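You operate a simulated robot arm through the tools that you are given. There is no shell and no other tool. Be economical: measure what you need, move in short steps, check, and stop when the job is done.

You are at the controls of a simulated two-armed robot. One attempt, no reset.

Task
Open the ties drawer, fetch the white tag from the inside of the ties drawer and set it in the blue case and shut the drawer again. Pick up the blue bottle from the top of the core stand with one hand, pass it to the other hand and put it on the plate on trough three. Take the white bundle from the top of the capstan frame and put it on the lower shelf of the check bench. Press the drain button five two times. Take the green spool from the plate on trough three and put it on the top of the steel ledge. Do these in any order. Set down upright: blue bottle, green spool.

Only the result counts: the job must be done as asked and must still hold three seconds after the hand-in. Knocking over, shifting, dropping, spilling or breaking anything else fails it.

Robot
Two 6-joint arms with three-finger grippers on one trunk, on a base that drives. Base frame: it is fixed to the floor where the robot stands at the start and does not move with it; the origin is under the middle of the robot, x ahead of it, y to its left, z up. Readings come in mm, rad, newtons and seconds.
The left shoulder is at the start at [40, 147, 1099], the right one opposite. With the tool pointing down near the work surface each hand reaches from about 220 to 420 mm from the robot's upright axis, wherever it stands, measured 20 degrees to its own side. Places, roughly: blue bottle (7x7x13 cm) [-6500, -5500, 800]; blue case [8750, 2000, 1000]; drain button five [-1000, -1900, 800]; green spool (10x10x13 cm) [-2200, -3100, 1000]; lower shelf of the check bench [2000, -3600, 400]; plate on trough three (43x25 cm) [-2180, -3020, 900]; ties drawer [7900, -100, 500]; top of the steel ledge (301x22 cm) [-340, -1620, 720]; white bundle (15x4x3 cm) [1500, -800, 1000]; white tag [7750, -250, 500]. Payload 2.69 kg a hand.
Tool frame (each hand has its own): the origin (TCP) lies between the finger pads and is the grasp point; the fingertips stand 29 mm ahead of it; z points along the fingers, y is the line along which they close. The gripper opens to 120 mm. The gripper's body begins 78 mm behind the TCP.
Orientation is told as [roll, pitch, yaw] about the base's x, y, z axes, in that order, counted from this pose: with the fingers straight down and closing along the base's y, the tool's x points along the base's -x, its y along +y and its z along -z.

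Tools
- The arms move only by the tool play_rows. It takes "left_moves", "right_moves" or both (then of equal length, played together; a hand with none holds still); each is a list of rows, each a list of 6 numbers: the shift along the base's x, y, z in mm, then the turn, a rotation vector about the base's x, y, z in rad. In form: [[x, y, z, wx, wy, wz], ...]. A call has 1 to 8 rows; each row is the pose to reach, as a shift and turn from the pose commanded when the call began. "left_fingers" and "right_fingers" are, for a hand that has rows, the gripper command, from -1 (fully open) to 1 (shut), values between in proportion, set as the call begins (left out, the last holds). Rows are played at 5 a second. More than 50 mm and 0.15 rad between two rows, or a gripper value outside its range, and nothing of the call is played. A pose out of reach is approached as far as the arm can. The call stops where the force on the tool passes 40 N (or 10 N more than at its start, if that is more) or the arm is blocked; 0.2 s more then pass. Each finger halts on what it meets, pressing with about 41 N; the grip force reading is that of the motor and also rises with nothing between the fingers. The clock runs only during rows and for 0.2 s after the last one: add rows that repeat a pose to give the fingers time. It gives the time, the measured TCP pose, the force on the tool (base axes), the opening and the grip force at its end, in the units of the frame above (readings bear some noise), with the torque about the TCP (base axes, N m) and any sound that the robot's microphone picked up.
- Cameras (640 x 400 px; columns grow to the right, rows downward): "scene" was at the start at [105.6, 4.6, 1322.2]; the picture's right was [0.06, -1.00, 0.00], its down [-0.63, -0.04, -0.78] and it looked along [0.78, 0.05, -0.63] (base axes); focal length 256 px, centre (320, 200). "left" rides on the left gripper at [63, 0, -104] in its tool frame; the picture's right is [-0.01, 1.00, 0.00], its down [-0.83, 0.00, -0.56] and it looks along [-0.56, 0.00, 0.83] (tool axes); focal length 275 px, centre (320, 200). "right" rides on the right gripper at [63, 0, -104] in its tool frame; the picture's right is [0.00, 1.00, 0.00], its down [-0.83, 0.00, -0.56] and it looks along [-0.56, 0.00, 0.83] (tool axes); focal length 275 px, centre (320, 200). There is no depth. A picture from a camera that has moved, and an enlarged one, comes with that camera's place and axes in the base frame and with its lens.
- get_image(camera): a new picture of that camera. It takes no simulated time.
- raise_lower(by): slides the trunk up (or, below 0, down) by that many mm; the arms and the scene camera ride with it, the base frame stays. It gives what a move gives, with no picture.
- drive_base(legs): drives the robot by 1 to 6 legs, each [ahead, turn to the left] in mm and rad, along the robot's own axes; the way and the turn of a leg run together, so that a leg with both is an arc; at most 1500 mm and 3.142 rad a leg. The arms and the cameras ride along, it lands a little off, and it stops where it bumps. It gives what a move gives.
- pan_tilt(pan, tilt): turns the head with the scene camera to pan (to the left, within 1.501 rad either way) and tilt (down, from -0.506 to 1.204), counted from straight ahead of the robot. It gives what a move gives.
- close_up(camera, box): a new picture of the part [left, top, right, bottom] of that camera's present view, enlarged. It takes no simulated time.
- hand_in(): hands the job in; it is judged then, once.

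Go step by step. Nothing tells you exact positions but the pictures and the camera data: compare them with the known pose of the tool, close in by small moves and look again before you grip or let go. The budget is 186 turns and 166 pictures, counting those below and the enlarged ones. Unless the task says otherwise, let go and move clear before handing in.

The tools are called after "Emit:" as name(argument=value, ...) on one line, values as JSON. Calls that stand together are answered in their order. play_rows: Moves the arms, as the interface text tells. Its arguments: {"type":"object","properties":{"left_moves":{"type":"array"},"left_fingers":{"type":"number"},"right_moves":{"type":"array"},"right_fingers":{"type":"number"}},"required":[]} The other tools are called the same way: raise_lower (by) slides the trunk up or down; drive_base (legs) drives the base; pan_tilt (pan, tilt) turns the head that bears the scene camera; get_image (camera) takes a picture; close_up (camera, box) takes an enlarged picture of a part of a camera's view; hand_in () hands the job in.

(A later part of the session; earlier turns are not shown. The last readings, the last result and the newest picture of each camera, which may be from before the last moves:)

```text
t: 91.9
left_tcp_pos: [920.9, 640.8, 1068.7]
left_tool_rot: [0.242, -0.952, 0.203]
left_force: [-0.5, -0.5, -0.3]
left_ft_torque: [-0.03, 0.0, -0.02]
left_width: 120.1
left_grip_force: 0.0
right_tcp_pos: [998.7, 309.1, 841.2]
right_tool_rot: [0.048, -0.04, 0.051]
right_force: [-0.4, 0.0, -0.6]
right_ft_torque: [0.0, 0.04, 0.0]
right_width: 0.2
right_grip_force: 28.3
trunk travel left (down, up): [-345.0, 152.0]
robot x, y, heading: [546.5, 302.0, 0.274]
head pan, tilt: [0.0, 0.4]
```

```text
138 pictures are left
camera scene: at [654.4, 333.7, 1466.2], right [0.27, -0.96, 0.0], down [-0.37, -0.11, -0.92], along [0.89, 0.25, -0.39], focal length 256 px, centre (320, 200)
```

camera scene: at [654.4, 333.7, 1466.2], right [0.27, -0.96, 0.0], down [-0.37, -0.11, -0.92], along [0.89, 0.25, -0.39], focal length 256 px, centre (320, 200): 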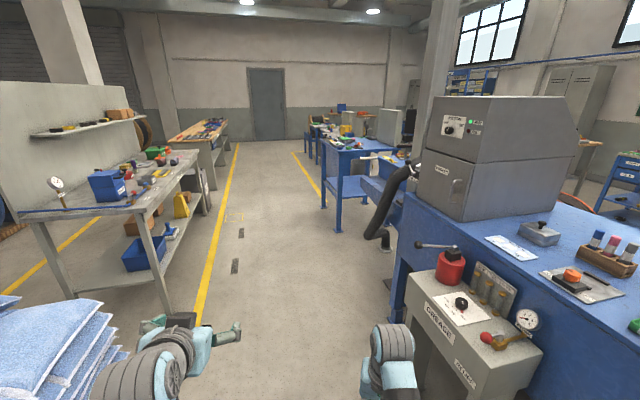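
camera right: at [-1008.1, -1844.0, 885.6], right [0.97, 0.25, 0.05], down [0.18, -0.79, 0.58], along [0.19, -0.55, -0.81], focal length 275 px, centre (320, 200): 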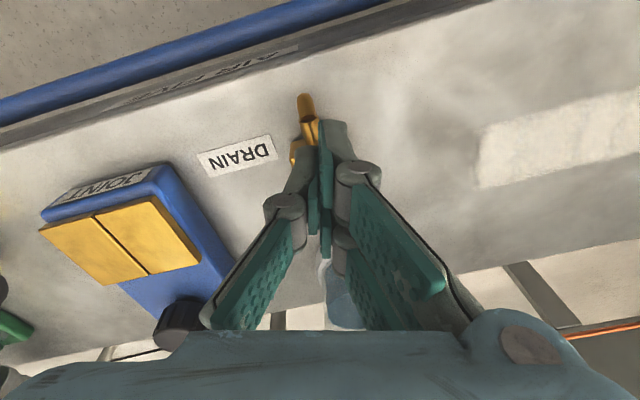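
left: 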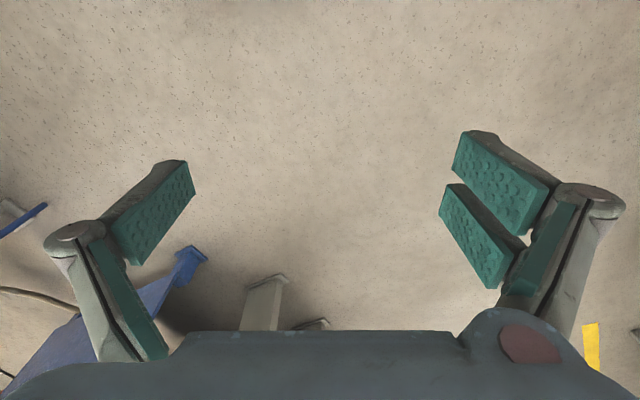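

The corridor along the frame is clear. I go forward past its left end and look right for a way through.

Emit:
drive_base(legs=[[0, 0.2], [1500, 0], [300, 0]])

Emit:
pan_tilt(pan=-1.2, tilt=0.45)

Emit:
get_image(camera="scene")

Emit:
pan_tilt(pan=-0.2, tilt=0.35)

Emit:
get_image(camera="scene")

```text
t: 101.6
left_tcp_pos: [2420.4, 1522.2, 1069.1]
left_tool_rot: [0.243, -0.954, 0.401]
left_force: [-0.7, -0.1, -0.1]
left_ft_torque: [0.0, -0.01, -0.02]
left_width: 120.1
left_grip_force: 0.0
right_tcp_pos: [2563.3, 1213.4, 842.1]
right_tool_rot: [0.05, -0.042, 0.25]
right_force: [-0.5, -0.4, -0.3]
right_ft_torque: [-0.02, -0.06, 0.01]
right_width: 0.0
right_grip_force: 28.7
trunk travel left (down, up): [-345.0, 152.0]
robot x, y, heading: [2121.6, 1119.8, 0.473]
head pan, tilt: [0.0, 0.4]
```

```text
t: 103.0
left_tcp_pos: [2422.4, 1523.7, 1067.7]
left_tool_rot: [0.243, -0.952, 0.4]
left_force: [0.2, -0.1, 0.1]
left_ft_torque: [-0.03, 0.02, 0.0]
left_width: 120.1
left_grip_force: 0.1
right_tcp_pos: [2563.9, 1213.9, 841.7]
right_tool_rot: [0.049, -0.042, 0.25]
right_force: [0.1, -0.3, 0.0]
right_ft_torque: [0.01, 0.0, 0.0]
right_width: 0.0
right_grip_force: 28.2
trunk travel left (down, up): [-345.0, 152.0]
robot x, y, heading: [2125.7, 1120.2, 0.475]
head pan, tilt: [-1.201, 0.45]
```

```text
137 pictures are left
camera scene: at [2208.6, 1066.6, 1461.5], right [-0.66, -0.75, 0.0], down [-0.33, 0.29, -0.9], along [0.67, -0.6, -0.44], focal length 256 px, centre (320, 200)
```

scene: 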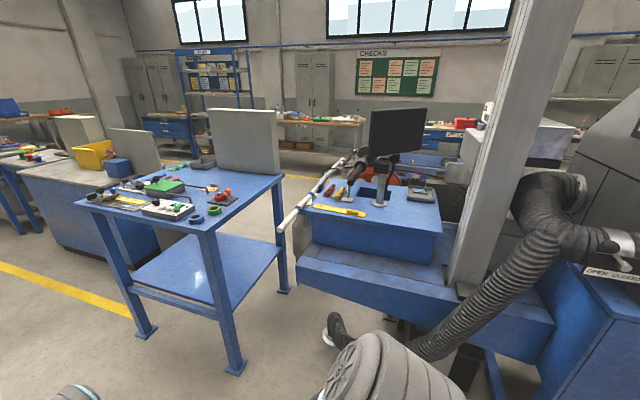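

```text
t: 104.3
left_tcp_pos: [2422.1, 1524.3, 1068.8]
left_tool_rot: [0.243, -0.953, 0.4]
left_force: [-0.3, -0.2, 0.9]
left_ft_torque: [0.03, 0.0, 0.0]
left_width: 120.1
left_grip_force: 0.1
right_tcp_pos: [2564.3, 1214.2, 841.3]
right_tool_rot: [0.05, -0.041, 0.25]
right_force: [-0.6, 0.6, 0.5]
right_ft_torque: [0.0, -0.02, -0.04]
right_width: 0.2
right_grip_force: 28.2
trunk travel left (down, up): [-345.0, 152.0]
robot x, y, heading: [2119.6, 1115.7, 0.47]
head pan, tilt: [-0.201, 0.351]
```

```text
136 pictures are left
camera scene: at [2229.3, 1152.6, 1470.7], right [0.27, -0.96, 0.0], down [-0.33, -0.09, -0.94], along [0.9, 0.25, -0.34], focal length 256 px, centre (320, 200)
```

scene: 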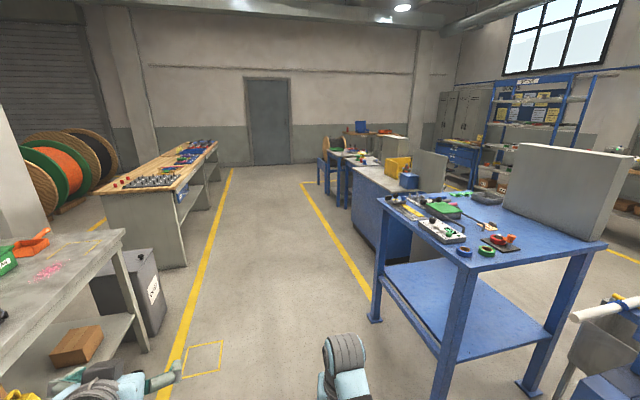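

The ties drawer unit and the blue case are at the far end beyond the bench row, reached by this corridor. I'll do that task next: drive along the corridor to the row's end.

Emit:
drive_base(legs=[[1400, 0.02], [1400, 0], [1400, 0], [900, 0]])

Emit:
pan_tilt(pan=-0.9, tilt=0.3)

Emit:
get_image(camera="scene")

```text
t: 128.7
left_tcp_pos: [6911.6, 3892.0, 1068.3]
left_tool_rot: [0.244, -0.955, 0.397]
left_force: [-0.6, 0.3, 0.8]
left_ft_torque: [0.03, 0.01, -0.03]
left_width: 120.0
left_grip_force: 0.0
right_tcp_pos: [7051.4, 3583.0, 842.0]
right_tool_rot: [0.049, -0.042, 0.245]
right_force: [-0.5, 0.0, -0.4]
right_ft_torque: [0.0, -0.01, 0.01]
right_width: 0.0
right_grip_force: 28.9
trunk travel left (down, up): [-345.0, 152.0]
robot x, y, heading: [6608.9, 3490.3, 0.47]
head pan, tilt: [-0.201, 0.351]
```

```text
t: 129.7
left_tcp_pos: [6910.0, 3893.5, 1068.5]
left_tool_rot: [0.243, -0.954, 0.397]
left_force: [0.0, -0.5, -0.4]
left_ft_torque: [-0.01, 0.02, 0.01]
left_width: 120.4
left_grip_force: 0.1
right_tcp_pos: [7051.7, 3583.2, 841.3]
right_tool_rot: [0.049, -0.04, 0.245]
right_force: [0.2, 0.1, -0.1]
right_ft_torque: [0.0, 0.0, 0.04]
right_width: 0.0
right_grip_force: 28.3
trunk travel left (down, up): [-345.0, 152.0]
robot x, y, heading: [6610.1, 3490.5, 0.468]
head pan, tilt: [-0.901, 0.3]
```

```text
135 pictures are left
camera scene: at [6711.7, 3459.5, 1475.5], right [-0.42, -0.91, 0.0], down [-0.27, 0.12, -0.96], along [0.87, -0.4, -0.3], focal length 256 px, centre (320, 200)
```

scene: 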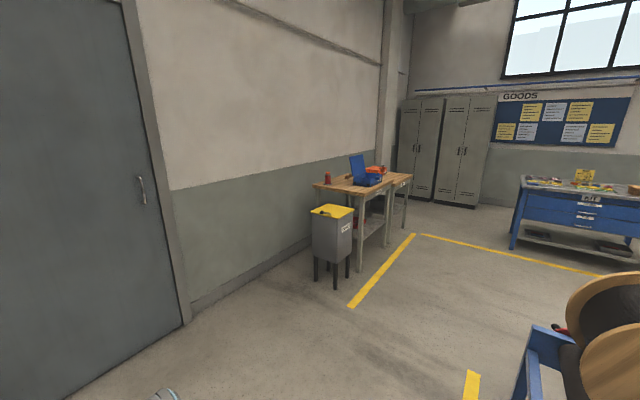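

The blue case stands on the wooden table and the drawer cart is beyond it. I drive between the row end and the wooden table and look closer.

Emit:
drive_base(legs=[[0, -1.215], [1000, 0], [650, 0], [0, -0.82]])

Emit:
pan_tilt(pan=0, tilt=0.4)

Emit:
get_image(camera="scene")

Emit:
pan_tilt(pan=1.4, tilt=0.5)

Emit:
get_image(camera="scene")

```text
t: 143.3
left_tcp_pos: [8055.4, 1927.9, 1067.6]
left_tool_rot: [0.243, -0.953, -1.631]
left_force: [0.5, -0.5, -0.5]
left_ft_torque: [0.02, -0.02, -0.03]
left_width: 120.1
left_grip_force: 0.1
right_tcp_pos: [7715.8, 1937.1, 842.3]
right_tool_rot: [0.051, -0.041, -1.786]
right_force: [-0.4, 0.1, 0.7]
right_ft_torque: [-0.01, 0.03, 0.0]
right_width: 0.0
right_grip_force: 28.7
trunk travel left (down, up): [-345.0, 152.0]
robot x, y, heading: [7830.9, 2375.9, -1.56]
head pan, tilt: [-0.901, 0.3]
```

```text
t: 144.5
left_tcp_pos: [8056.4, 1927.6, 1068.0]
left_tool_rot: [0.245, -0.953, -1.633]
left_force: [0.1, -0.3, -0.8]
left_ft_torque: [-0.02, 0.03, 0.01]
left_width: 119.7
left_grip_force: 0.2
right_tcp_pos: [7716.0, 1936.9, 843.4]
right_tool_rot: [0.05, -0.044, -1.786]
right_force: [0.1, 0.3, -0.2]
right_ft_torque: [-0.03, 0.0, 0.01]
right_width: 0.2
right_grip_force: 28.8
trunk travel left (down, up): [-345.0, 152.0]
robot x, y, heading: [7831.5, 2376.0, -1.556]
head pan, tilt: [0.0, 0.4]
```

```text
134 pictures are left
camera scene: at [7828.7, 2262.6, 1466.2], right [-1.0, -0.01, 0.0], down [0.0, 0.39, -0.92], along [0.01, -0.92, -0.39], focal length 256 px, centre (320, 200)
```

scene: 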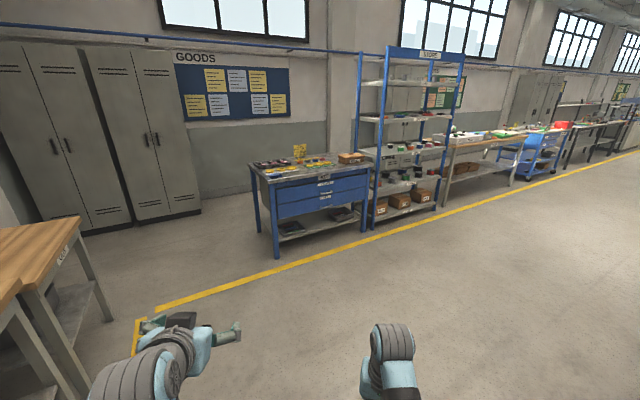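

```text
t: 146.0
left_tcp_pos: [8054.2, 1926.8, 1068.4]
left_tool_rot: [0.244, -0.955, -1.633]
left_force: [-0.4, -0.5, -0.5]
left_ft_torque: [0.03, -0.01, 0.0]
left_width: 119.8
left_grip_force: 0.0
right_tcp_pos: [7715.4, 1937.4, 842.9]
right_tool_rot: [0.051, -0.04, -1.785]
right_force: [0.6, 0.1, -0.1]
right_ft_torque: [0.02, 0.0, 0.01]
right_width: 0.0
right_grip_force: 28.2
trunk travel left (down, up): [-345.0, 152.0]
robot x, y, heading: [7825.6, 2379.1, -1.558]
head pan, tilt: [1.4, 0.499]
```

```text
133 pictures are left
camera scene: at [7917.5, 2340.8, 1457.1], right [-0.16, -0.99, 0.0], down [-0.47, 0.08, -0.88], along [0.87, -0.14, -0.48], focal length 256 px, centre (320, 200)
```

scene: 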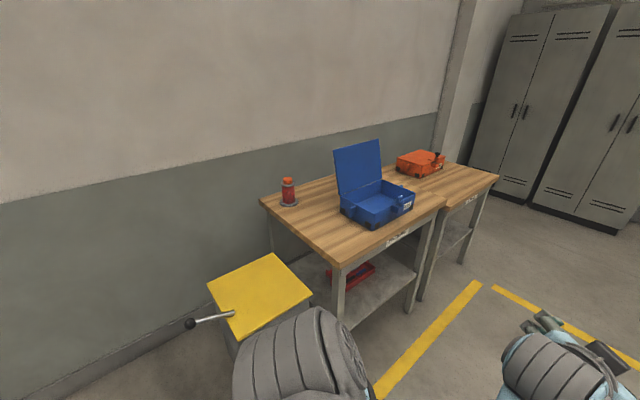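

Emit:
pan_tilt(pan=0, tilt=0.4)

Emit:
close_up(camera="scene", box=[240, 140, 400, 240])

```text
t: 147.6
left_tcp_pos: [8055.2, 1926.8, 1066.9]
left_tool_rot: [0.244, -0.953, -1.632]
left_force: [-0.5, -0.6, -0.4]
left_ft_torque: [0.0, 0.01, 0.02]
left_width: 120.0
left_grip_force: 0.1
right_tcp_pos: [7716.0, 1937.8, 842.2]
right_tool_rot: [0.051, -0.042, -1.786]
right_force: [-0.1, 1.8, -0.3]
right_ft_torque: [0.01, 0.03, 0.01]
right_width: 0.0
right_grip_force: 28.5
trunk travel left (down, up): [-345.0, 152.0]
robot x, y, heading: [7825.5, 2377.7, -1.556]
head pan, tilt: [0.0, 0.4]
```

```text
4.00 times, centred on (320, 190) of scene
camera zoom: at [7828.9, 2262.6, 1466.2], right [-1.0, -0.01, 0.0], down [-0.01, 0.39, -0.92], along [0.01, -0.92, -0.39], focal length 1022 px, centre (320, 240)
```

zoom: 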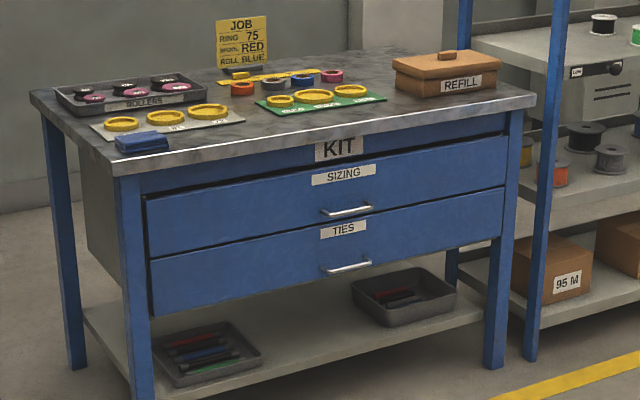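

The bottom drawer is TIES, its bar handle near (7780, -73, 403), facing direction -1.08 rad. Here in the open I bring the left hand to a tucked pose, and yaw the right hand so its fingers can close vertically on the handle.

Emit:
play_rows(left_moves=[[-5, 21, -40, 0.136, -0.008, 0], [-10, 42, -80, 0.272, -0.016, 0], [-15, 63, -120, 0.408, -0.025, 0], [-20, 84, -160, 0.544, -0.033, 0], [-25, 105, -200, 0.68, -0.041, 0], [-30, 126, -240, 0.816, -0.05, 0], [-35, 146, -280, 0.95, -0.058, 0], [-35, 146, -280, 0.95, -0.058, 0]], right_moves=[[0, 0, 0, 0, 0, -0.14], [0, 0, 0, 0, 0, -0.28], [0, 0, -20, 0, 0, -0.42], [0, 0, -40, 0, 0, -0.56], [0, 0, -60, 0, 0, -0.7], [0, 0, -80, 0, 0, -0.84], [0, 0, -90, 0, 0, -0.98], [0, 0, -90, 0, 0, -1.12]], right_fingers=0)

```text
t: 148.3
left_tcp_pos: [8078.9, 1940.9, 1042.4]
left_tool_rot: [0.408, -0.792, -1.704]
left_force: [0.0, -0.1, 0.0]
left_ft_torque: [0.02, 0.02, 0.01]
left_width: 120.1
left_grip_force: 0.0
right_tcp_pos: [7709.8, 1931.4, 838.8]
right_tool_rot: [0.049, -0.059, -2.136]
right_force: [-0.3, -0.2, -0.2]
right_ft_torque: [0.01, 0.0, 0.02]
right_width: 59.6
right_grip_force: 0.0
trunk travel left (down, up): [-345.0, 152.0]
robot x, y, heading: [7828.1, 2372.8, -1.559]
head pan, tilt: [0.0, 0.4]
stopped in row 3 (left hand): the arm was blocked; the commanded pose is now the measured one
```

The left arm meets a joint limit with its roll; I undo the roll while stretching ahead first.

Emit:
play_rows(left_moves=[[-8, -25, 0, 0.013, 0.095, -0.097], [-16, -50, 0, 0.026, 0.19, -0.194], [-24, -75, -10, 0.038, 0.284, -0.29], [-24, -75, -40, 0.038, 0.284, -0.29], [-24, -75, -40, 0.038, 0.284, -0.29]], right_moves=[[0, 0, 0, 0, 0, -0.14], [0, 0, 0, 0, 0, -0.28], [0, 0, -20, 0, 0, -0.42], [0, 0, -40, 0, 0, -0.56], [0, 0, -60, 0, 0, -0.7]])

```text
t: 149.5
left_tcp_pos: [8053.3, 1866.5, 1000.4]
left_tool_rot: [-0.01, -0.789, -1.699]
left_force: [-0.6, -0.2, -0.4]
left_ft_torque: [0.01, 0.02, -0.01]
left_width: 120.1
left_grip_force: 0.1
right_tcp_pos: [7707.0, 1927.0, 782.2]
right_tool_rot: [0.058, -0.068, -2.839]
right_force: [0.6, -1.2, 0.1]
right_ft_torque: [0.02, 0.0, 0.01]
right_width: 60.1
right_grip_force: 0.1
trunk travel left (down, up): [-345.0, 152.0]
robot x, y, heading: [7825.6, 2376.0, -1.561]
head pan, tilt: [0.0, 0.4]
```

Emit:
play_rows(left_moves=[[0, 0, -30, 0.13, -0.017, 0], [0, 0, -60, 0.26, -0.034, 0], [0, 0, -90, 0.39, -0.05, 0], [0, 0, -120, 0.52, -0.067, 0], [0, 0, -150, 0.65, -0.084, 0], [0, 0, -180, 0.78, -0.1, 0], [0, 30, -210, 0.78, -0.1, 0], [0, 60, -230, 0.78, -0.1, 0]], right_moves=[[0, 0, 0, 0, 0, -0.1], [0, 0, 0, 0, 0, -0.2], [0, 0, -10, 0, 0, -0.29], [0, 0, -20, 0, 0, -0.29], [0, 0, -30, 0, 0, -0.29], [0, 0, -30, 0, 0, -0.29], [0, 0, -30, 0, 0, -0.29], [0, 0, -30, 0, 0, -0.29]])

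```text
t: 151.3
left_tcp_pos: [8054.0, 1928.5, 773.4]
left_tool_rot: [-0.011, -0.004, -1.699]
left_force: [-0.2, 0.2, -0.2]
left_ft_torque: [-0.01, 0.0, 0.04]
left_width: 119.9
left_grip_force: 0.0
right_tcp_pos: [7711.3, 1932.6, 748.7]
right_tool_rot: [0.051, -0.059, -3.122]
right_force: [0.6, 0.1, 0.3]
right_ft_torque: [0.0, -0.03, 0.0]
right_width: 59.9
right_grip_force: 0.0
trunk travel left (down, up): [-345.0, 152.0]
robot x, y, heading: [7828.2, 2376.3, -1.558]
head pan, tilt: [0.0, 0.4]
```

Emit:
play_rows(left_moves=[[-6, 25, -5, 0, 0, 0], [-12, 50, -10, 0, 0, 0], [-18, 75, -15, 0, 0, 0], [-24, 100, -20, 0, 0, 0], [-30, 125, -25, 0, 0, 0], [-36, 150, -30, 0, 0, 0], [-40, 160, -30, 0, 0, 0], [-40, 160, -30, 0, 0, 0]], right_moves=[[0, 0, 0, -0.14, 0, 0], [0, 0, 0, -0.28, 0, 0], [0, 0, 0, -0.42, 0, 0], [0, 0, 0, -0.56, 0, 0], [0, 0, 0, -0.7, 0, 0], [0, 0, 0, -0.84, 0, 0], [0, 0, 0, -0.98, 0, 0], [0, 0, 0, -1.1, 0, 0]])

Emit:
get_image(camera="right")

```text
t: 152.0
left_tcp_pos: [8041.0, 1979.4, 760.1]
left_tool_rot: [-0.009, -0.002, -1.701]
left_force: [0.5, -0.9, -1.0]
left_ft_torque: [0.0, 0.0, 0.0]
left_width: 120.3
left_grip_force: 0.0
right_tcp_pos: [7674.2, 1842.9, 834.8]
right_tool_rot: [0.551, -0.121, 3.102]
right_force: [0.0, 0.2, -0.2]
right_ft_torque: [0.01, 0.01, -0.02]
right_width: 59.9
right_grip_force: 0.1
trunk travel left (down, up): [-345.0, 152.0]
robot x, y, heading: [7823.6, 2374.6, -1.561]
head pan, tilt: [0.0, 0.4]
stopped in row 3 (right hand): the arm was blocked; the commanded pose is now the measured one
```

```text
131 pictures are left
camera right: at [7750.0, 1894.8, 915.3], right [0.03, -0.85, 0.52], down [-0.76, 0.32, 0.57], along [-0.65, -0.41, -0.63], focal length 275 px, centre (320, 200)
```

right: 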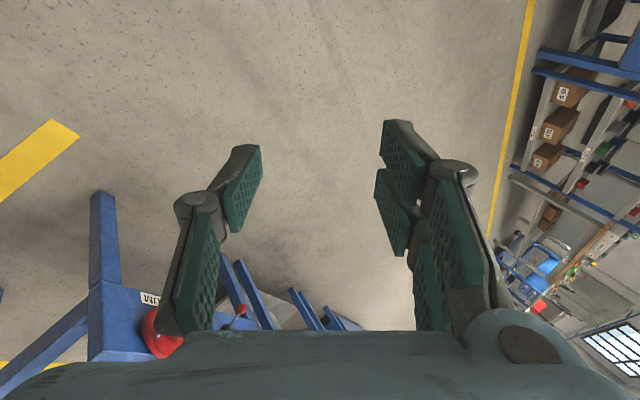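

The right arm hits a limit leaning while yawed a full quarter turn. I ease the twist about its axis and try again.

Emit:
play_rows(right_moves=[[10, 10, -15, 0, 0.06, 0.1], [15, 25, -30, 0, 0.12, 0.2], [20, 40, -50, 0, 0.17, 0.29], [25, 50, -70, -0.05, 0.17, 0.29], [30, 60, -85, -0.12, 0.17, 0.29], [30, 60, -85, -0.12, 0.17, 0.29]], left_moves=[[-6, 25, 0, 0, 0, 0], [-12, 50, 0, 0, 0, 0], [-18, 75, -5, 0, 0, 0], [-24, 100, -10, 0, 0, 0], [-24, 110, -10, 0, 0, 0], [-24, 110, -10, 0, 0, 0]])

```text
t: 152.8
left_tcp_pos: [8023.6, 2050.1, 756.0]
left_tool_rot: [-0.008, -0.002, -1.7]
left_force: [0.3, -0.9, -0.5]
left_ft_torque: [-0.01, 0.03, -0.03]
left_width: 120.0
left_grip_force: 0.1
right_tcp_pos: [7660.4, 1810.8, 869.4]
right_tool_rot: [0.699, -0.375, -2.976]
right_force: [0.1, 0.2, 0.2]
right_ft_torque: [0.0, -0.02, 0.0]
right_width: 60.1
right_grip_force: 0.0
trunk travel left (down, up): [-345.0, 152.0]
robot x, y, heading: [7830.7, 2375.0, -1.562]
head pan, tilt: [0.0, 0.4]
stopped in row 4 (right hand): the arm was blocked; the commanded pose is now the measured one
```

Emit:
play_rows(right_moves=[[5, 0, -5, 0.025, 0.1, 0.105], [10, 0, -10, 0.05, 0.2, 0.21], [15, 0, -15, 0.075, 0.3, 0.315], [20, 0, -20, 0.1, 0.4, 0.42], [25, 0, -25, 0.125, 0.5, 0.525], [30, 0, -30, 0.15, 0.6, 0.63], [35, 0, -35, 0.175, 0.7, 0.735], [40, 0, -40, 0.2, 0.8, 0.84]])

```text
t: 154.8
left_tcp_pos: [8024.5, 2050.1, 756.1]
left_tool_rot: [-0.009, 0.0, -1.699]
left_force: [-0.8, -0.2, 1.1]
left_ft_torque: [0.06, -0.01, 0.0]
left_width: 120.1
left_grip_force: 0.0
right_tcp_pos: [7652.5, 1806.1, 826.3]
right_tool_rot: [-0.261, -0.769, -1.555]
right_force: [0.0, 0.4, -0.9]
right_ft_torque: [-0.01, 0.03, 0.01]
right_width: 59.8
right_grip_force: 0.0
trunk travel left (down, up): [-345.0, 152.0]
robot x, y, heading: [7829.7, 2377.1, -1.564]
head pan, tilt: [0.0, 0.4]
stopped in row 8 (right hand): the arm was blocked; the commanded pose is now the measured one
```

Emit:
play_rows(right_moves=[[5, 25, -10, 0, 0, 0], [10, 50, -20, 0, 0, 0], [15, 75, -30, 0, 0, 0], [20, 100, -40, 0, 0, 0], [25, 125, -50, 0, 0, 0], [25, 125, -60, 0, 0, 0]])

```text
t: 155.8
left_tcp_pos: [8023.9, 2051.1, 756.6]
left_tool_rot: [-0.009, 0.001, -1.701]
left_force: [-0.1, 0.3, 0.4]
left_ft_torque: [-0.02, 0.0, -0.02]
left_width: 120.2
left_grip_force: 0.1
right_tcp_pos: [7605.1, 1890.7, 794.3]
right_tool_rot: [-0.47, -0.774, -1.419]
right_force: [-0.2, 0.3, -0.3]
right_ft_torque: [-0.02, -0.03, 0.01]
right_width: 59.8
right_grip_force: 0.1
trunk travel left (down, up): [-345.0, 152.0]
robot x, y, heading: [7829.3, 2375.0, -1.56]
head pan, tilt: [0.0, 0.4]
stopped in row 4 (right hand): the arm was blocked; the commanded pose is now the measured one
```

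Retracting while pitched drives the arm into a limit. I stretch ahead, level the right hand and bring it back to tool-down.

Emit:
play_rows(right_moves=[[12, -20, 0, 0.013, -0.083, 0.082], [24, -40, 0, 0.026, -0.166, 0.164], [36, -60, 0, 0.039, -0.249, 0.246], [48, -80, 0, 0.051, -0.332, 0.329], [60, -90, 0, 0.051, -0.332, 0.329]])

Emit:
play_rows(right_moves=[[0, 0, -10, 0.13, 0, 0], [0, 0, -20, 0.26, 0, 0], [0, 0, -30, 0.39, 0, 0], [0, 10, -40, 0.52, 0, 0], [0, 20, -50, 0.65, 0, 0], [0, 30, -60, 0.77, 0, 0], [0, 50, -60, 0.77, 0, 0], [0, 70, -60, 0.77, 0, 0]])

```text
t: 157.0
left_tcp_pos: [8024.7, 2050.9, 757.4]
left_tool_rot: [-0.011, -0.001, -1.7]
left_force: [-0.3, 0.6, -0.2]
left_ft_torque: [0.0, -0.01, 0.01]
left_width: 119.9
left_grip_force: 0.1
right_tcp_pos: [7664.5, 1803.0, 793.9]
right_tool_rot: [0.002, -0.774, -1.42]
right_force: [0.8, 0.4, 0.1]
right_ft_torque: [-0.01, -0.01, -0.02]
right_width: 59.9
right_grip_force: 0.0
trunk travel left (down, up): [-345.0, 152.0]
robot x, y, heading: [7830.2, 2377.7, -1.561]
head pan, tilt: [0.0, 0.4]
```

```text
t: 158.8
left_tcp_pos: [8023.4, 2051.7, 756.7]
left_tool_rot: [-0.009, -0.002, -1.7]
left_force: [0.7, 0.6, -0.6]
left_ft_torque: [0.01, 0.0, 0.02]
left_width: 119.7
left_grip_force: 0.1
right_tcp_pos: [7664.3, 1872.4, 735.9]
right_tool_rot: [0.108, -0.011, -1.464]
right_force: [-0.1, 0.1, 0.7]
right_ft_torque: [-0.01, 0.03, 0.0]
right_width: 60.0
right_grip_force: 0.1
right hand out of reach, approached as far as the arm can: row 5, 6, 7
trunk travel left (down, up): [-345.0, 152.0]
robot x, y, heading: [7824.9, 2377.4, -1.557]
head pan, tilt: [0.0, 0.4]
```

Emit:
play_rows(right_moves=[[0, 20, 0, -0.05, 0, 0.14], [0, 40, 0, -0.1, 0, 0.28], [0, 60, 0, -0.1, 0, 0.42], [0, 80, 0, -0.1, 0, 0.56], [0, 80, 0, -0.1, 0, 0.7], [0, 80, 0, -0.1, 0, 0.84], [0, 80, 0, -0.1, 0, 0.98], [0, 80, 0, -0.1, 0, 1.12]])

```text
t: 160.6
left_tcp_pos: [8023.9, 2050.6, 755.3]
left_tool_rot: [-0.008, -0.002, -1.699]
left_force: [-0.1, -0.5, 0.0]
left_ft_torque: [0.01, -0.04, 0.0]
left_width: 120.1
left_grip_force: 0.1
right_tcp_pos: [7664.1, 1951.3, 734.6]
right_tool_rot: [0.05, -0.086, -0.338]
right_force: [0.5, 0.0, 0.1]
right_ft_torque: [-0.02, -0.01, 0.0]
right_width: 60.3
right_grip_force: 0.1
trunk travel left (down, up): [-345.0, 152.0]
robot x, y, heading: [7833.1, 2376.3, -1.56]
head pan, tilt: [0.0, 0.4]
```

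Emit:
play_rows(right_moves=[[0, 0, 0, 0, 0, 0.12], [0, 0, 0, 0, 0, 0.24], [0, 0, 0, 0, 0, 0.35], [0, 0, 0, 0, 0, 0.35]])

Emit:
play_rows(right_moves=[[0, 0, 0, -0.14, 0, 0], [0, 0, 0, -0.28, 0, 0], [0, 0, 0, -0.42, 0, 0], [0, 0, 0, -0.56, 0, 0], [0, 0, 0, -0.7, 0, 0], [0, 0, 0, -0.84, 0, 0], [0, 0, 0, -0.84, 0, 0]])

```text
t: 161.6
left_tcp_pos: [8023.9, 2052.1, 756.3]
left_tool_rot: [-0.009, -0.003, -1.701]
left_force: [0.1, 0.2, -0.1]
left_ft_torque: [0.0, 0.01, -0.01]
left_width: 119.9
left_grip_force: 0.2
right_tcp_pos: [7664.4, 1951.6, 735.5]
right_tool_rot: [0.047, -0.085, 0.012]
right_force: [0.9, -0.3, 0.4]
right_ft_torque: [0.0, 0.01, 0.01]
right_width: 60.2
right_grip_force: 0.0
trunk travel left (down, up): [-345.0, 152.0]
robot x, y, heading: [7827.8, 2376.8, -1.557]
head pan, tilt: [0.0, 0.4]
```

```text
t: 163.2
left_tcp_pos: [8023.9, 2050.5, 754.6]
left_tool_rot: [-0.009, 0.0, -1.699]
left_force: [-0.5, -0.4, -0.3]
left_ft_torque: [-0.01, 0.01, -0.01]
left_width: 120.1
left_grip_force: 0.0
right_tcp_pos: [7664.6, 1953.6, 735.3]
right_tool_rot: [-0.796, -0.049, 0.07]
right_force: [-0.1, -0.2, -1.0]
right_ft_torque: [0.01, 0.0, -0.01]
right_width: 60.0
right_grip_force: 0.1
trunk travel left (down, up): [-345.0, 152.0]
robot x, y, heading: [7826.0, 2375.5, -1.558]
head pan, tilt: [0.0, 0.4]
```

The quarter turn the other way works with a 0.8 rad lean. I lower the trunk fully and drive up to face the drawer.

Emit:
raise_lower(by=-345)

Emit:
drive_base(legs=[[0, -0.115], [1000, 0], [800, 0], [0, 0.593]])

Emit:
pan_tilt(pan=-0.2, tilt=0.75)

Emit:
get_image(camera="scene")

Emit:
get_image(camera="right")

```text
t: 165.1
left_tcp_pos: [8024.8, 2052.2, 576.1]
left_tool_rot: [-0.01, 0.001, -1.699]
left_force: [0.0, 0.5, 0.7]
left_ft_torque: [-0.01, 0.03, -0.02]
left_width: 120.2
left_grip_force: 0.0
right_tcp_pos: [7652.8, 1927.5, 623.5]
right_tool_rot: [-0.959, -0.025, 0.064]
right_force: [-1.4, 0.2, 0.4]
right_ft_torque: [0.02, -0.01, 0.0]
right_width: 60.0
right_grip_force: 0.0
trunk travel left (down, up): [-160.0, 337.0]
robot x, y, heading: [7825.6, 2380.0, -1.561]
head pan, tilt: [0.0, 0.4]
stopped: the arm was blocked; the commanded pose is now the measured one
```

```text
t: 176.4
left_tcp_pos: [7977.1, 385.4, 576.1]
left_tool_rot: [-0.01, -0.002, -1.211]
left_force: [0.1, 0.4, -0.1]
left_ft_torque: [-0.01, 0.01, -0.01]
left_width: 119.9
left_grip_force: 0.2
right_tcp_pos: [7706.3, 101.9, 620.5]
right_tool_rot: [-0.956, -0.017, 0.554]
right_force: [1.0, -0.1, -0.1]
right_ft_torque: [-0.02, -0.03, 0.0]
right_width: 60.0
right_grip_force: 0.1
trunk travel left (down, up): [-160.0, 337.0]
robot x, y, heading: [7652.7, 580.9, -1.072]
head pan, tilt: [0.0, 0.4]
```

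```text
t: 177.2
left_tcp_pos: [7977.5, 385.9, 575.5]
left_tool_rot: [-0.009, -0.002, -1.212]
left_force: [0.3, -0.1, -0.3]
left_ft_torque: [-0.03, 0.02, -0.02]
left_width: 120.0
left_grip_force: 0.1
right_tcp_pos: [7705.5, 101.6, 621.4]
right_tool_rot: [-0.961, -0.013, 0.555]
right_force: [-0.2, 0.7, -0.1]
right_ft_torque: [0.04, 0.02, -0.02]
right_width: 59.9
right_grip_force: 0.1
trunk travel left (down, up): [-160.0, 337.0]
robot x, y, heading: [7650.9, 580.2, -1.072]
head pan, tilt: [-0.201, 0.75]
```

```text
130 pictures are left
camera scene: at [7686.2, 483.3, 1255.1], right [-0.96, -0.3, 0.0], down [-0.2, 0.65, -0.73], along [0.22, -0.7, -0.68], focal length 256 px, centre (320, 200)
```

scene: 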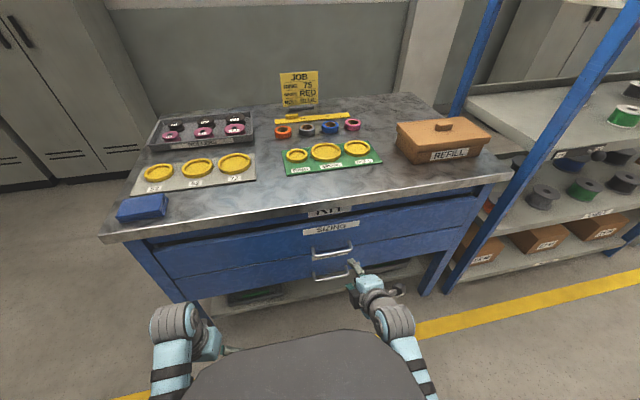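

```text
129 pictures are left
camera right: at [7606.6, 139.8, 681.8], right [-0.3, 0.49, -0.82], down [0.46, 0.82, 0.33], along [0.84, -0.28, -0.47], focal length 275 px, centre (320, 200)
```

right: 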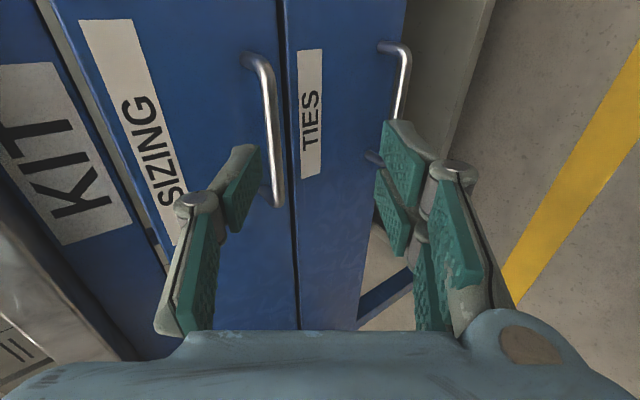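

The trunk stopped because the right arm fouled something while folded low. The TIES handle triangulates to about (7800, 0, 418). I back off, stretch the right arm, reduce its lean and lower again.

Emit:
drive_base(legs=[[-180, 0]])

Emit:
play_rows(right_moves=[[7, -13, -15, 0.09, 0.05, 0], [14, -26, -30, 0.18, 0.1, 0], [21, -39, -45, 0.26, 0.14, 0], [28, -52, -60, 0.26, 0.14, 0], [33, -60, -70, 0.26, 0.14, 0]])

Emit:
raise_lower(by=-155)

```text
t: 178.7
left_tcp_pos: [7892.5, 544.3, 576.3]
left_tool_rot: [-0.008, -0.003, -1.211]
left_force: [0.1, 0.3, 0.4]
left_ft_torque: [-0.03, 0.03, 0.02]
left_width: 120.0
left_grip_force: 0.0
right_tcp_pos: [7619.7, 259.0, 622.2]
right_tool_rot: [-0.96, -0.014, 0.555]
right_force: [-0.1, 0.0, -0.6]
right_ft_torque: [0.03, -0.02, 0.01]
right_width: 59.9
right_grip_force: 0.1
trunk travel left (down, up): [-160.0, 337.0]
robot x, y, heading: [7566.3, 731.0, -1.071]
head pan, tilt: [-0.201, 0.75]
```

```text
t: 179.4
left_tcp_pos: [7893.5, 544.1, 577.4]
left_tool_rot: [-0.009, 0.001, -1.211]
left_force: [0.1, 0.3, -0.2]
left_ft_torque: [-0.01, -0.01, -0.01]
left_width: 120.0
left_grip_force: 0.1
right_tcp_pos: [7593.1, 300.6, 528.5]
right_tool_rot: [-0.583, -0.029, 0.543]
right_force: [0.5, 0.3, 0.3]
right_ft_torque: [-0.02, 0.0, 0.02]
right_width: 60.0
right_grip_force: 0.1
trunk travel left (down, up): [-160.0, 337.0]
robot x, y, heading: [7569.6, 738.9, -1.067]
head pan, tilt: [-0.201, 0.75]
stopped in row 3 (right hand): the arm was blocked; the commanded pose is now the measured one
```

```text
t: 181.4
left_tcp_pos: [7892.6, 536.8, 539.5]
left_tool_rot: [-0.015, -0.015, -1.211]
left_force: [-0.4, 0.1, 0.3]
left_ft_torque: [-0.01, -0.06, -0.05]
left_width: 120.0
left_grip_force: 0.0
right_tcp_pos: [7579.0, 295.5, 484.2]
right_tool_rot: [-0.576, 0.0, 0.548]
right_force: [-0.9, 0.4, 0.4]
right_ft_torque: [-0.03, 0.0, 0.01]
right_width: 59.7
right_grip_force: 0.1
trunk travel left (down, up): [-102.0, 395.0]
robot x, y, heading: [7567.0, 735.9, -1.068]
head pan, tilt: [-0.201, 0.75]
stopped: the arm was blocked; the commanded pose is now the measured one
```

Emit:
pan_tilt(pan=0, tilt=1.2)

Emit:
get_image(camera="scene")

```text
t: 182.3
left_tcp_pos: [7892.0, 531.5, 542.0]
left_tool_rot: [-0.018, -0.029, -1.211]
left_force: [-0.2, -0.4, 0.2]
left_ft_torque: [0.0, -0.03, 0.01]
left_width: 119.9
left_grip_force: 0.1
right_tcp_pos: [7579.3, 293.6, 484.7]
right_tool_rot: [-0.575, 0.001, 0.547]
right_force: [-0.3, 0.2, 0.8]
right_ft_torque: [-0.01, 0.01, -0.03]
right_width: 60.0
right_grip_force: 0.1
trunk travel left (down, up): [-102.0, 395.0]
robot x, y, heading: [7567.8, 739.3, -1.068]
head pan, tilt: [0.0, 1.201]
```

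```text
128 pictures are left
camera scene: at [7601.9, 671.8, 1182.3], right [-0.88, -0.48, 0.0], down [-0.45, 0.82, -0.36], along [0.18, -0.32, -0.93], focal length 256 px, centre (320, 200)
```

scene: 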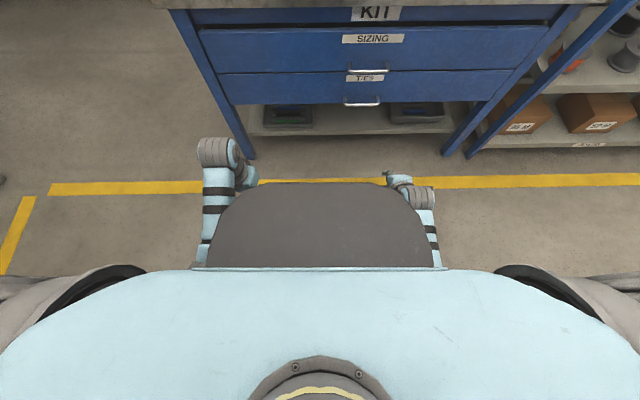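

The elbows foul the base when the hands are tucked. I stretch both hands ahead, then lower further.

Emit:
play_rows(left_moves=[[12, -22, 0, 0, 0, 0], [24, -44, 0, 0, 0, 0], [36, -66, 0, 0, 0, 0], [48, -88, 0, 0, 0, 0], [60, -110, 0, 0, 0, 0], [72, -132, 0, 0, 0, 0], [80, -145, 0, 0, 0, 0]], right_moves=[[16, -18, 0, 0, 0, 0], [30, -35, 0, 0, 0, 0], [42, -55, 0, 0, 0, 0], [54, -75, 0, 0, 0, 0], [64, -90, 0, 0, 0, 0], [72, -105, 0, 0, 0, 0], [78, -120, 0, 0, 0, 0]])

Emit:
raise_lower(by=-85)

```text
t: 183.1
left_tcp_pos: [7883.7, 528.2, 506.1]
left_tool_rot: [-0.049, 0.049, -1.211]
left_force: [1.3, 0.2, -0.4]
left_ft_torque: [-0.01, 0.02, 0.03]
left_width: 120.1
left_grip_force: 0.0
right_tcp_pos: [7601.6, 246.1, 477.6]
right_tool_rot: [-0.558, 0.025, 0.547]
right_force: [-0.6, 0.1, 0.4]
right_ft_torque: [0.0, 0.01, 0.02]
right_width: 60.0
right_grip_force: 0.1
trunk travel left (down, up): [-102.0, 395.0]
robot x, y, heading: [7570.2, 734.5, -1.068]
head pan, tilt: [0.0, 1.201]
stopped in row 3 (left hand): the arm was blocked; the commanded pose is now the measured one
```

```text
t: 184.5
left_tcp_pos: [7893.8, 519.0, 506.0]
left_tool_rot: [-0.037, 0.034, -1.209]
left_force: [0.2, -0.2, 0.1]
left_ft_torque: [0.0, -0.01, 0.02]
left_width: 120.0
left_grip_force: 0.0
right_tcp_pos: [7601.6, 246.4, 471.8]
right_tool_rot: [-0.559, 0.026, 0.548]
right_force: [-0.2, 0.0, -0.2]
right_ft_torque: [-0.03, -0.02, 0.0]
right_width: 60.1
right_grip_force: 0.0
trunk travel left (down, up): [-97.0, 400.0]
robot x, y, heading: [7565.1, 736.6, -1.066]
head pan, tilt: [0.0, 1.201]
stopped: the arm was blocked; the commanded pose is now the measured one
```

The left elbow is touching the base. I raise the trunk, stretch the left (and right) arm ahead, and lower again.

Emit:
raise_lower(by=150)

Emit:
play_rows(left_moves=[[14, -25, 0, 0, 0, 0], [28, -50, 0, 0, 0, 0], [42, -75, 0, 0, 0, 0], [56, -100, 0, 0, 0, 0], [70, -125, 0, 0, 0, 0], [84, -150, 0, 0, 0, 0], [90, -165, 0, 0, 0, 0], [90, -165, 0, 0, 0, 0]], right_moves=[[8, -12, 0, 0, 0, 0], [16, -24, 0, 0, 0, 0], [24, -36, 0, 0, 0, 0], [32, -48, 0, 0, 0, 0], [38, -60, 0, 0, 0, 0], [38, -60, 0, 0, 0, 0], [38, -60, 0, 0, 0, 0], [38, -60, 0, 0, 0, 0]])

Emit:
raise_lower(by=-230)

Emit:
get_image(camera="scene")

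```text
t: 186.3
left_tcp_pos: [7891.8, 521.5, 635.5]
left_tool_rot: [-0.04, 0.035, -1.209]
left_force: [0.8, 0.5, -0.1]
left_ft_torque: [0.01, 0.03, -0.01]
left_width: 119.9
left_grip_force: 0.0
right_tcp_pos: [7601.1, 246.6, 599.2]
right_tool_rot: [-0.552, 0.023, 0.546]
right_force: [-0.8, 0.3, 0.5]
right_ft_torque: [-0.02, -0.01, -0.02]
right_width: 60.0
right_grip_force: 0.0
trunk travel left (down, up): [-247.0, 250.0]
robot x, y, heading: [7566.1, 734.4, -1.072]
head pan, tilt: [0.0, 1.201]
```

```text
t: 188.1
left_tcp_pos: [7967.6, 389.6, 641.4]
left_tool_rot: [-0.038, 0.036, -1.21]
left_force: [0.1, -0.5, -0.1]
left_ft_torque: [-0.02, 0.0, 0.03]
left_width: 119.7
left_grip_force: 0.0
left hand out of reach, approached as far as the arm can: row 6, 7, 8
right_tcp_pos: [7639.5, 186.0, 598.7]
right_tool_rot: [-0.556, 0.024, 0.545]
right_force: [0.4, -0.4, -0.1]
right_ft_torque: [0.0, -0.03, 0.02]
right_width: 60.1
right_grip_force: 0.0
trunk travel left (down, up): [-247.0, 250.0]
robot x, y, heading: [7566.9, 736.3, -1.067]
head pan, tilt: [0.0, 1.201]
```

```text
t: 190.5
left_tcp_pos: [7967.3, 388.9, 410.4]
left_tool_rot: [-0.038, 0.035, -1.21]
left_force: [0.5, -0.1, -0.6]
left_ft_torque: [0.0, 0.01, 0.01]
left_width: 120.1
left_grip_force: 0.0
right_tcp_pos: [7635.0, 184.5, 369.6]
right_tool_rot: [-0.556, 0.031, 0.542]
right_force: [0.0, 0.3, 0.1]
right_ft_torque: [0.03, 0.01, 0.0]
right_width: 59.8
right_grip_force: 0.1
trunk travel left (down, up): [-17.0, 480.0]
robot x, y, heading: [7564.3, 738.5, -1.07]
head pan, tilt: [0.0, 1.201]
```

```text
127 pictures are left
camera scene: at [7602.5, 670.7, 1075.7], right [-0.88, -0.48, 0.0], down [-0.45, 0.82, -0.36], along [0.17, -0.32, -0.93], focal length 256 px, centre (320, 200)
```

scene: 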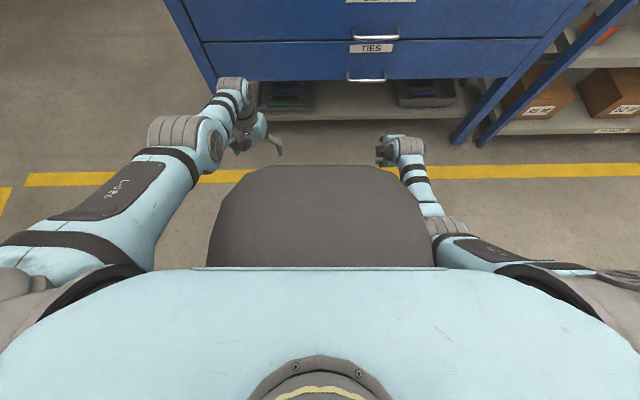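

The trunk is now low. I move the right hand to the handle's line and height, then check before driving in.

Emit:
play_rows(right_moves=[[12, 7, 15, 0, 0, 0], [24, 14, 30, 0, 0, 0], [36, 20, 45, 0, 0, 0], [49, 27, 50, 0, 0, 0], [49, 27, 50, 0, 0, 0]])

Emit:
drive_base(legs=[[120, 0]])

Emit:
pan_tilt(pan=-0.2, tilt=0.8)

Emit:
get_image(camera="right")

Emit:
get_image(camera="scene")

```text
t: 191.6
left_tcp_pos: [7967.1, 390.4, 410.0]
left_tool_rot: [-0.039, 0.036, -1.21]
left_force: [0.2, 1.1, 0.1]
left_ft_torque: [0.01, -0.02, 0.03]
left_width: 120.0
left_grip_force: 0.1
right_tcp_pos: [7606.9, 167.8, 415.3]
right_tool_rot: [-0.55, 0.168, 0.494]
right_force: [-0.3, -0.2, 0.6]
right_ft_torque: [0.01, 0.01, 0.01]
right_width: 59.9
right_grip_force: 0.2
trunk travel left (down, up): [-17.0, 480.0]
robot x, y, heading: [7567.4, 734.9, -1.074]
head pan, tilt: [0.0, 1.201]
stopped in row 5 (right hand): the arm was blocked; the commanded pose is now the measured one
```

```text
t: 192.8
left_tcp_pos: [8025.8, 284.2, 409.4]
left_tool_rot: [-0.042, 0.038, -1.209]
left_force: [-0.1, 0.3, 0.4]
left_ft_torque: [0.0, 0.01, -0.01]
left_width: 120.2
left_grip_force: 0.0
right_tcp_pos: [7666.1, 63.8, 414.7]
right_tool_rot: [-0.55, 0.167, 0.495]
right_force: [-0.4, 0.0, -0.5]
right_ft_torque: [0.02, 0.0, -0.01]
right_width: 59.9
right_grip_force: 0.0
trunk travel left (down, up): [-17.0, 480.0]
robot x, y, heading: [7623.7, 633.0, -1.066]
head pan, tilt: [0.0, 1.201]
```

```text
t: 193.7
left_tcp_pos: [8024.8, 285.1, 410.5]
left_tool_rot: [-0.038, 0.036, -1.209]
left_force: [-0.4, 0.4, -0.2]
left_ft_torque: [0.0, -0.01, -0.03]
left_width: 120.1
left_grip_force: 0.1
right_tcp_pos: [7664.8, 63.8, 416.4]
right_tool_rot: [-0.549, 0.166, 0.497]
right_force: [0.3, -1.1, 0.7]
right_ft_torque: [0.01, 0.02, -0.01]
right_width: 59.8
right_grip_force: 0.1
trunk travel left (down, up): [-17.0, 480.0]
robot x, y, heading: [7623.5, 633.5, -1.07]
head pan, tilt: [-0.201, 0.799]
```

```text
126 pictures are left
camera right: at [7598.0, 89.0, 514.1], right [-0.49, 0.71, -0.51], down [0.65, 0.69, 0.33], along [0.58, -0.18, -0.79], focal length 275 px, centre (320, 200)
```

right: 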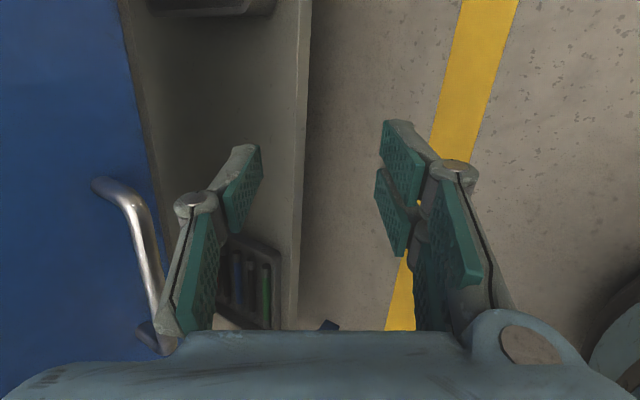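

```text
125 pictures are left
camera scene: at [7657.6, 537.2, 1103.6], right [-0.95, -0.3, 0.0], down [-0.21, 0.69, -0.7], along [0.21, -0.66, -0.72], focal length 256 px, centre (320, 200)
```

scene: 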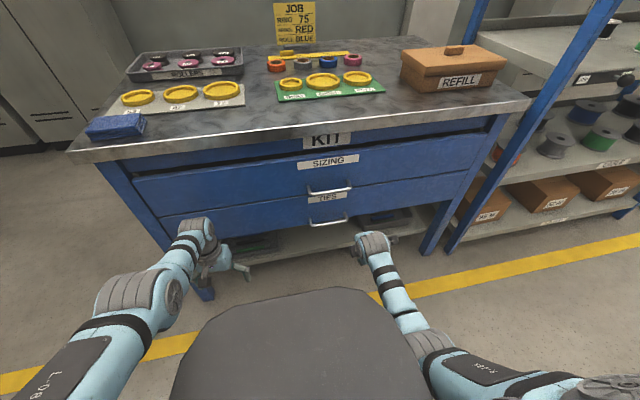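

The handle is confirmed near (7800, 0, 418). The hand sits 87 mm too far right, so I shift the whole robot left with a small S-move.

Emit:
drive_base(legs=[[-250, 0], [0, 0.3], [285, 0], [0, -0.3]])

Emit:
get_image(camera="right")

Emit:
get_image(camera="scene")

```text
t: 199.0
left_tcp_pos: [8108.1, 307.4, 411.0]
left_tool_rot: [-0.04, 0.035, -1.209]
left_force: [-0.9, -0.8, 0.7]
left_ft_torque: [0.04, 0.03, 0.0]
left_width: 119.6
left_grip_force: 0.1
right_tcp_pos: [7747.7, 86.3, 415.8]
right_tool_rot: [-0.55, 0.167, 0.495]
right_force: [-0.8, -0.4, 0.4]
right_ft_torque: [0.02, 0.01, 0.01]
right_width: 60.2
right_grip_force: 0.1
trunk travel left (down, up): [-17.0, 480.0]
robot x, y, heading: [7702.5, 655.1, -1.067]
head pan, tilt: [-0.201, 0.799]
```

```text
124 pictures are left
camera right: at [7680.9, 111.8, 514.4], right [-0.49, 0.71, -0.51], down [0.65, 0.69, 0.33], along [0.58, -0.18, -0.79], focal length 275 px, centre (320, 200)
```

right: 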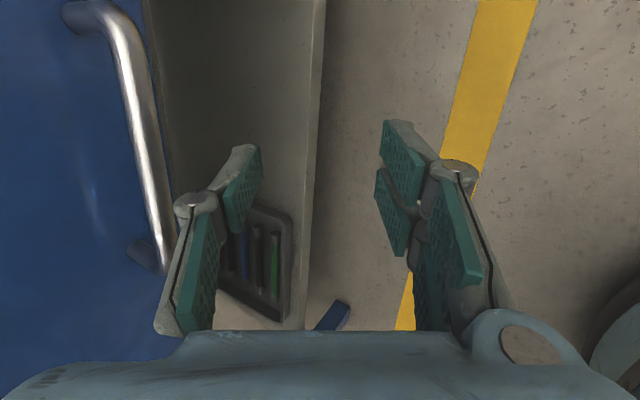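

```text
123 pictures are left
camera scene: at [7739.9, 560.0, 1103.7], right [-0.95, -0.3, 0.0], down [-0.21, 0.68, -0.7], along [0.21, -0.67, -0.72], focal length 256 px, centre (320, 200)
```

scene: 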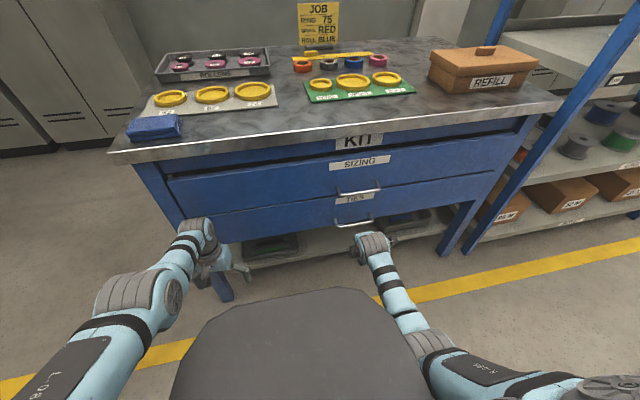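

Bar centre is about (7800, -4, 438). I set the finger opening to 30 mm, raise the trunk 82 mm and pull the left hand back a little for clearance.

Emit:
raise_lower(by=82)

Emit:
play_rows(left_moves=[[-10, 18, 0, 0, 0, 0], [-20, 36, 0, 0, 0, 0], [-29, 53, 0, 0, 0, 0], [-29, 53, 0, 0, 0, 0]], right_moves=[[0, 0, 0, 0, 0, 0], [0, 0, 0, 0, 0, 0], [0, 0, 0, 0, 0, 0], [0, 0, 0, 0, 0, 0]], right_fingers=0.5)

Emit:
drive_base(legs=[[60, 0]])

Emit:
get_image(camera="right")

Emit:
close_up(camera="scene", box=[270, 150, 430, 250])

```text
t: 200.2
left_tcp_pos: [8107.5, 306.1, 490.9]
left_tool_rot: [-0.038, 0.036, -1.209]
left_force: [-0.1, -0.1, -0.2]
left_ft_torque: [0.0, 0.01, 0.04]
left_width: 120.0
left_grip_force: 0.1
right_tcp_pos: [7747.0, 87.0, 498.4]
right_tool_rot: [-0.55, 0.168, 0.497]
right_force: [-0.3, -0.4, -0.7]
right_ft_torque: [-0.03, 0.03, 0.01]
right_width: 60.0
right_grip_force: 0.0
trunk travel left (down, up): [-99.0, 398.0]
robot x, y, heading: [7707.1, 657.6, -1.066]
head pan, tilt: [-0.201, 0.799]
```

```text
t: 201.2
left_tcp_pos: [8078.3, 360.2, 491.5]
left_tool_rot: [-0.039, 0.035, -1.207]
left_force: [0.3, 0.0, -1.4]
left_ft_torque: [-0.01, 0.02, 0.0]
left_width: 120.1
left_grip_force: 0.1
right_tcp_pos: [7748.1, 87.0, 497.5]
right_tool_rot: [-0.551, 0.168, 0.494]
right_force: [0.2, -0.6, 0.5]
right_ft_torque: [-0.01, 0.01, 0.0]
right_width: 30.0
right_grip_force: 0.0
trunk travel left (down, up): [-99.0, 398.0]
robot x, y, heading: [7707.3, 655.9, -1.067]
head pan, tilt: [-0.201, 0.799]
```

```text
t: 202.1
left_tcp_pos: [8107.5, 306.9, 491.3]
left_tool_rot: [-0.037, 0.037, -1.211]
left_force: [0.0, 0.6, -0.4]
left_ft_torque: [0.0, -0.02, 0.01]
left_width: 120.1
left_grip_force: 0.0
right_tcp_pos: [7777.5, 33.1, 497.6]
right_tool_rot: [-0.547, 0.168, 0.497]
right_force: [-1.6, -0.1, -0.3]
right_ft_torque: [0.02, 0.03, 0.03]
right_width: 30.2
right_grip_force: 0.1
trunk travel left (down, up): [-99.0, 398.0]
robot x, y, heading: [7732.7, 601.2, -1.066]
head pan, tilt: [-0.201, 0.799]
```

```text
122 pictures are left
camera right: at [7709.9, 58.7, 595.4], right [-0.49, 0.71, -0.51], down [0.65, 0.69, 0.33], along [0.58, -0.17, -0.79], focal length 275 px, centre (320, 200)
```

right: 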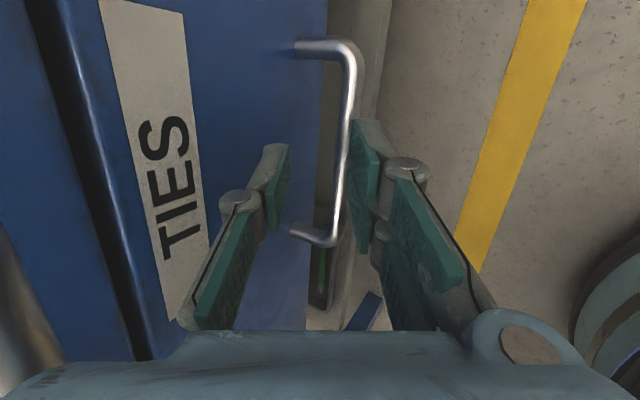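

```text
4.00 times, centred on (350, 200) of scene
camera zoom: at [7769.6, 506.4, 1185.1], right [-0.95, -0.3, 0.0], down [-0.21, 0.69, -0.7], along [0.21, -0.66, -0.72], focal length 1022 px, centre (200, 200)
```

zoom: 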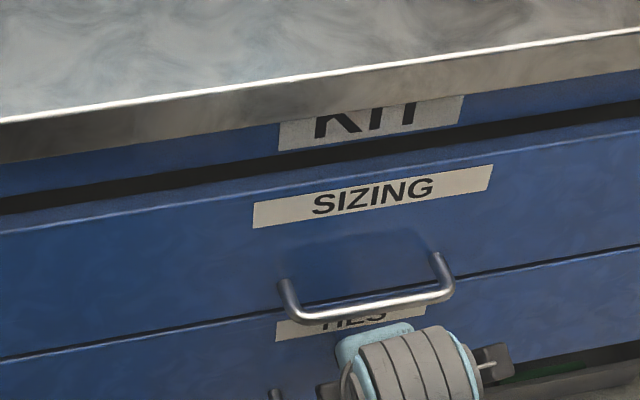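

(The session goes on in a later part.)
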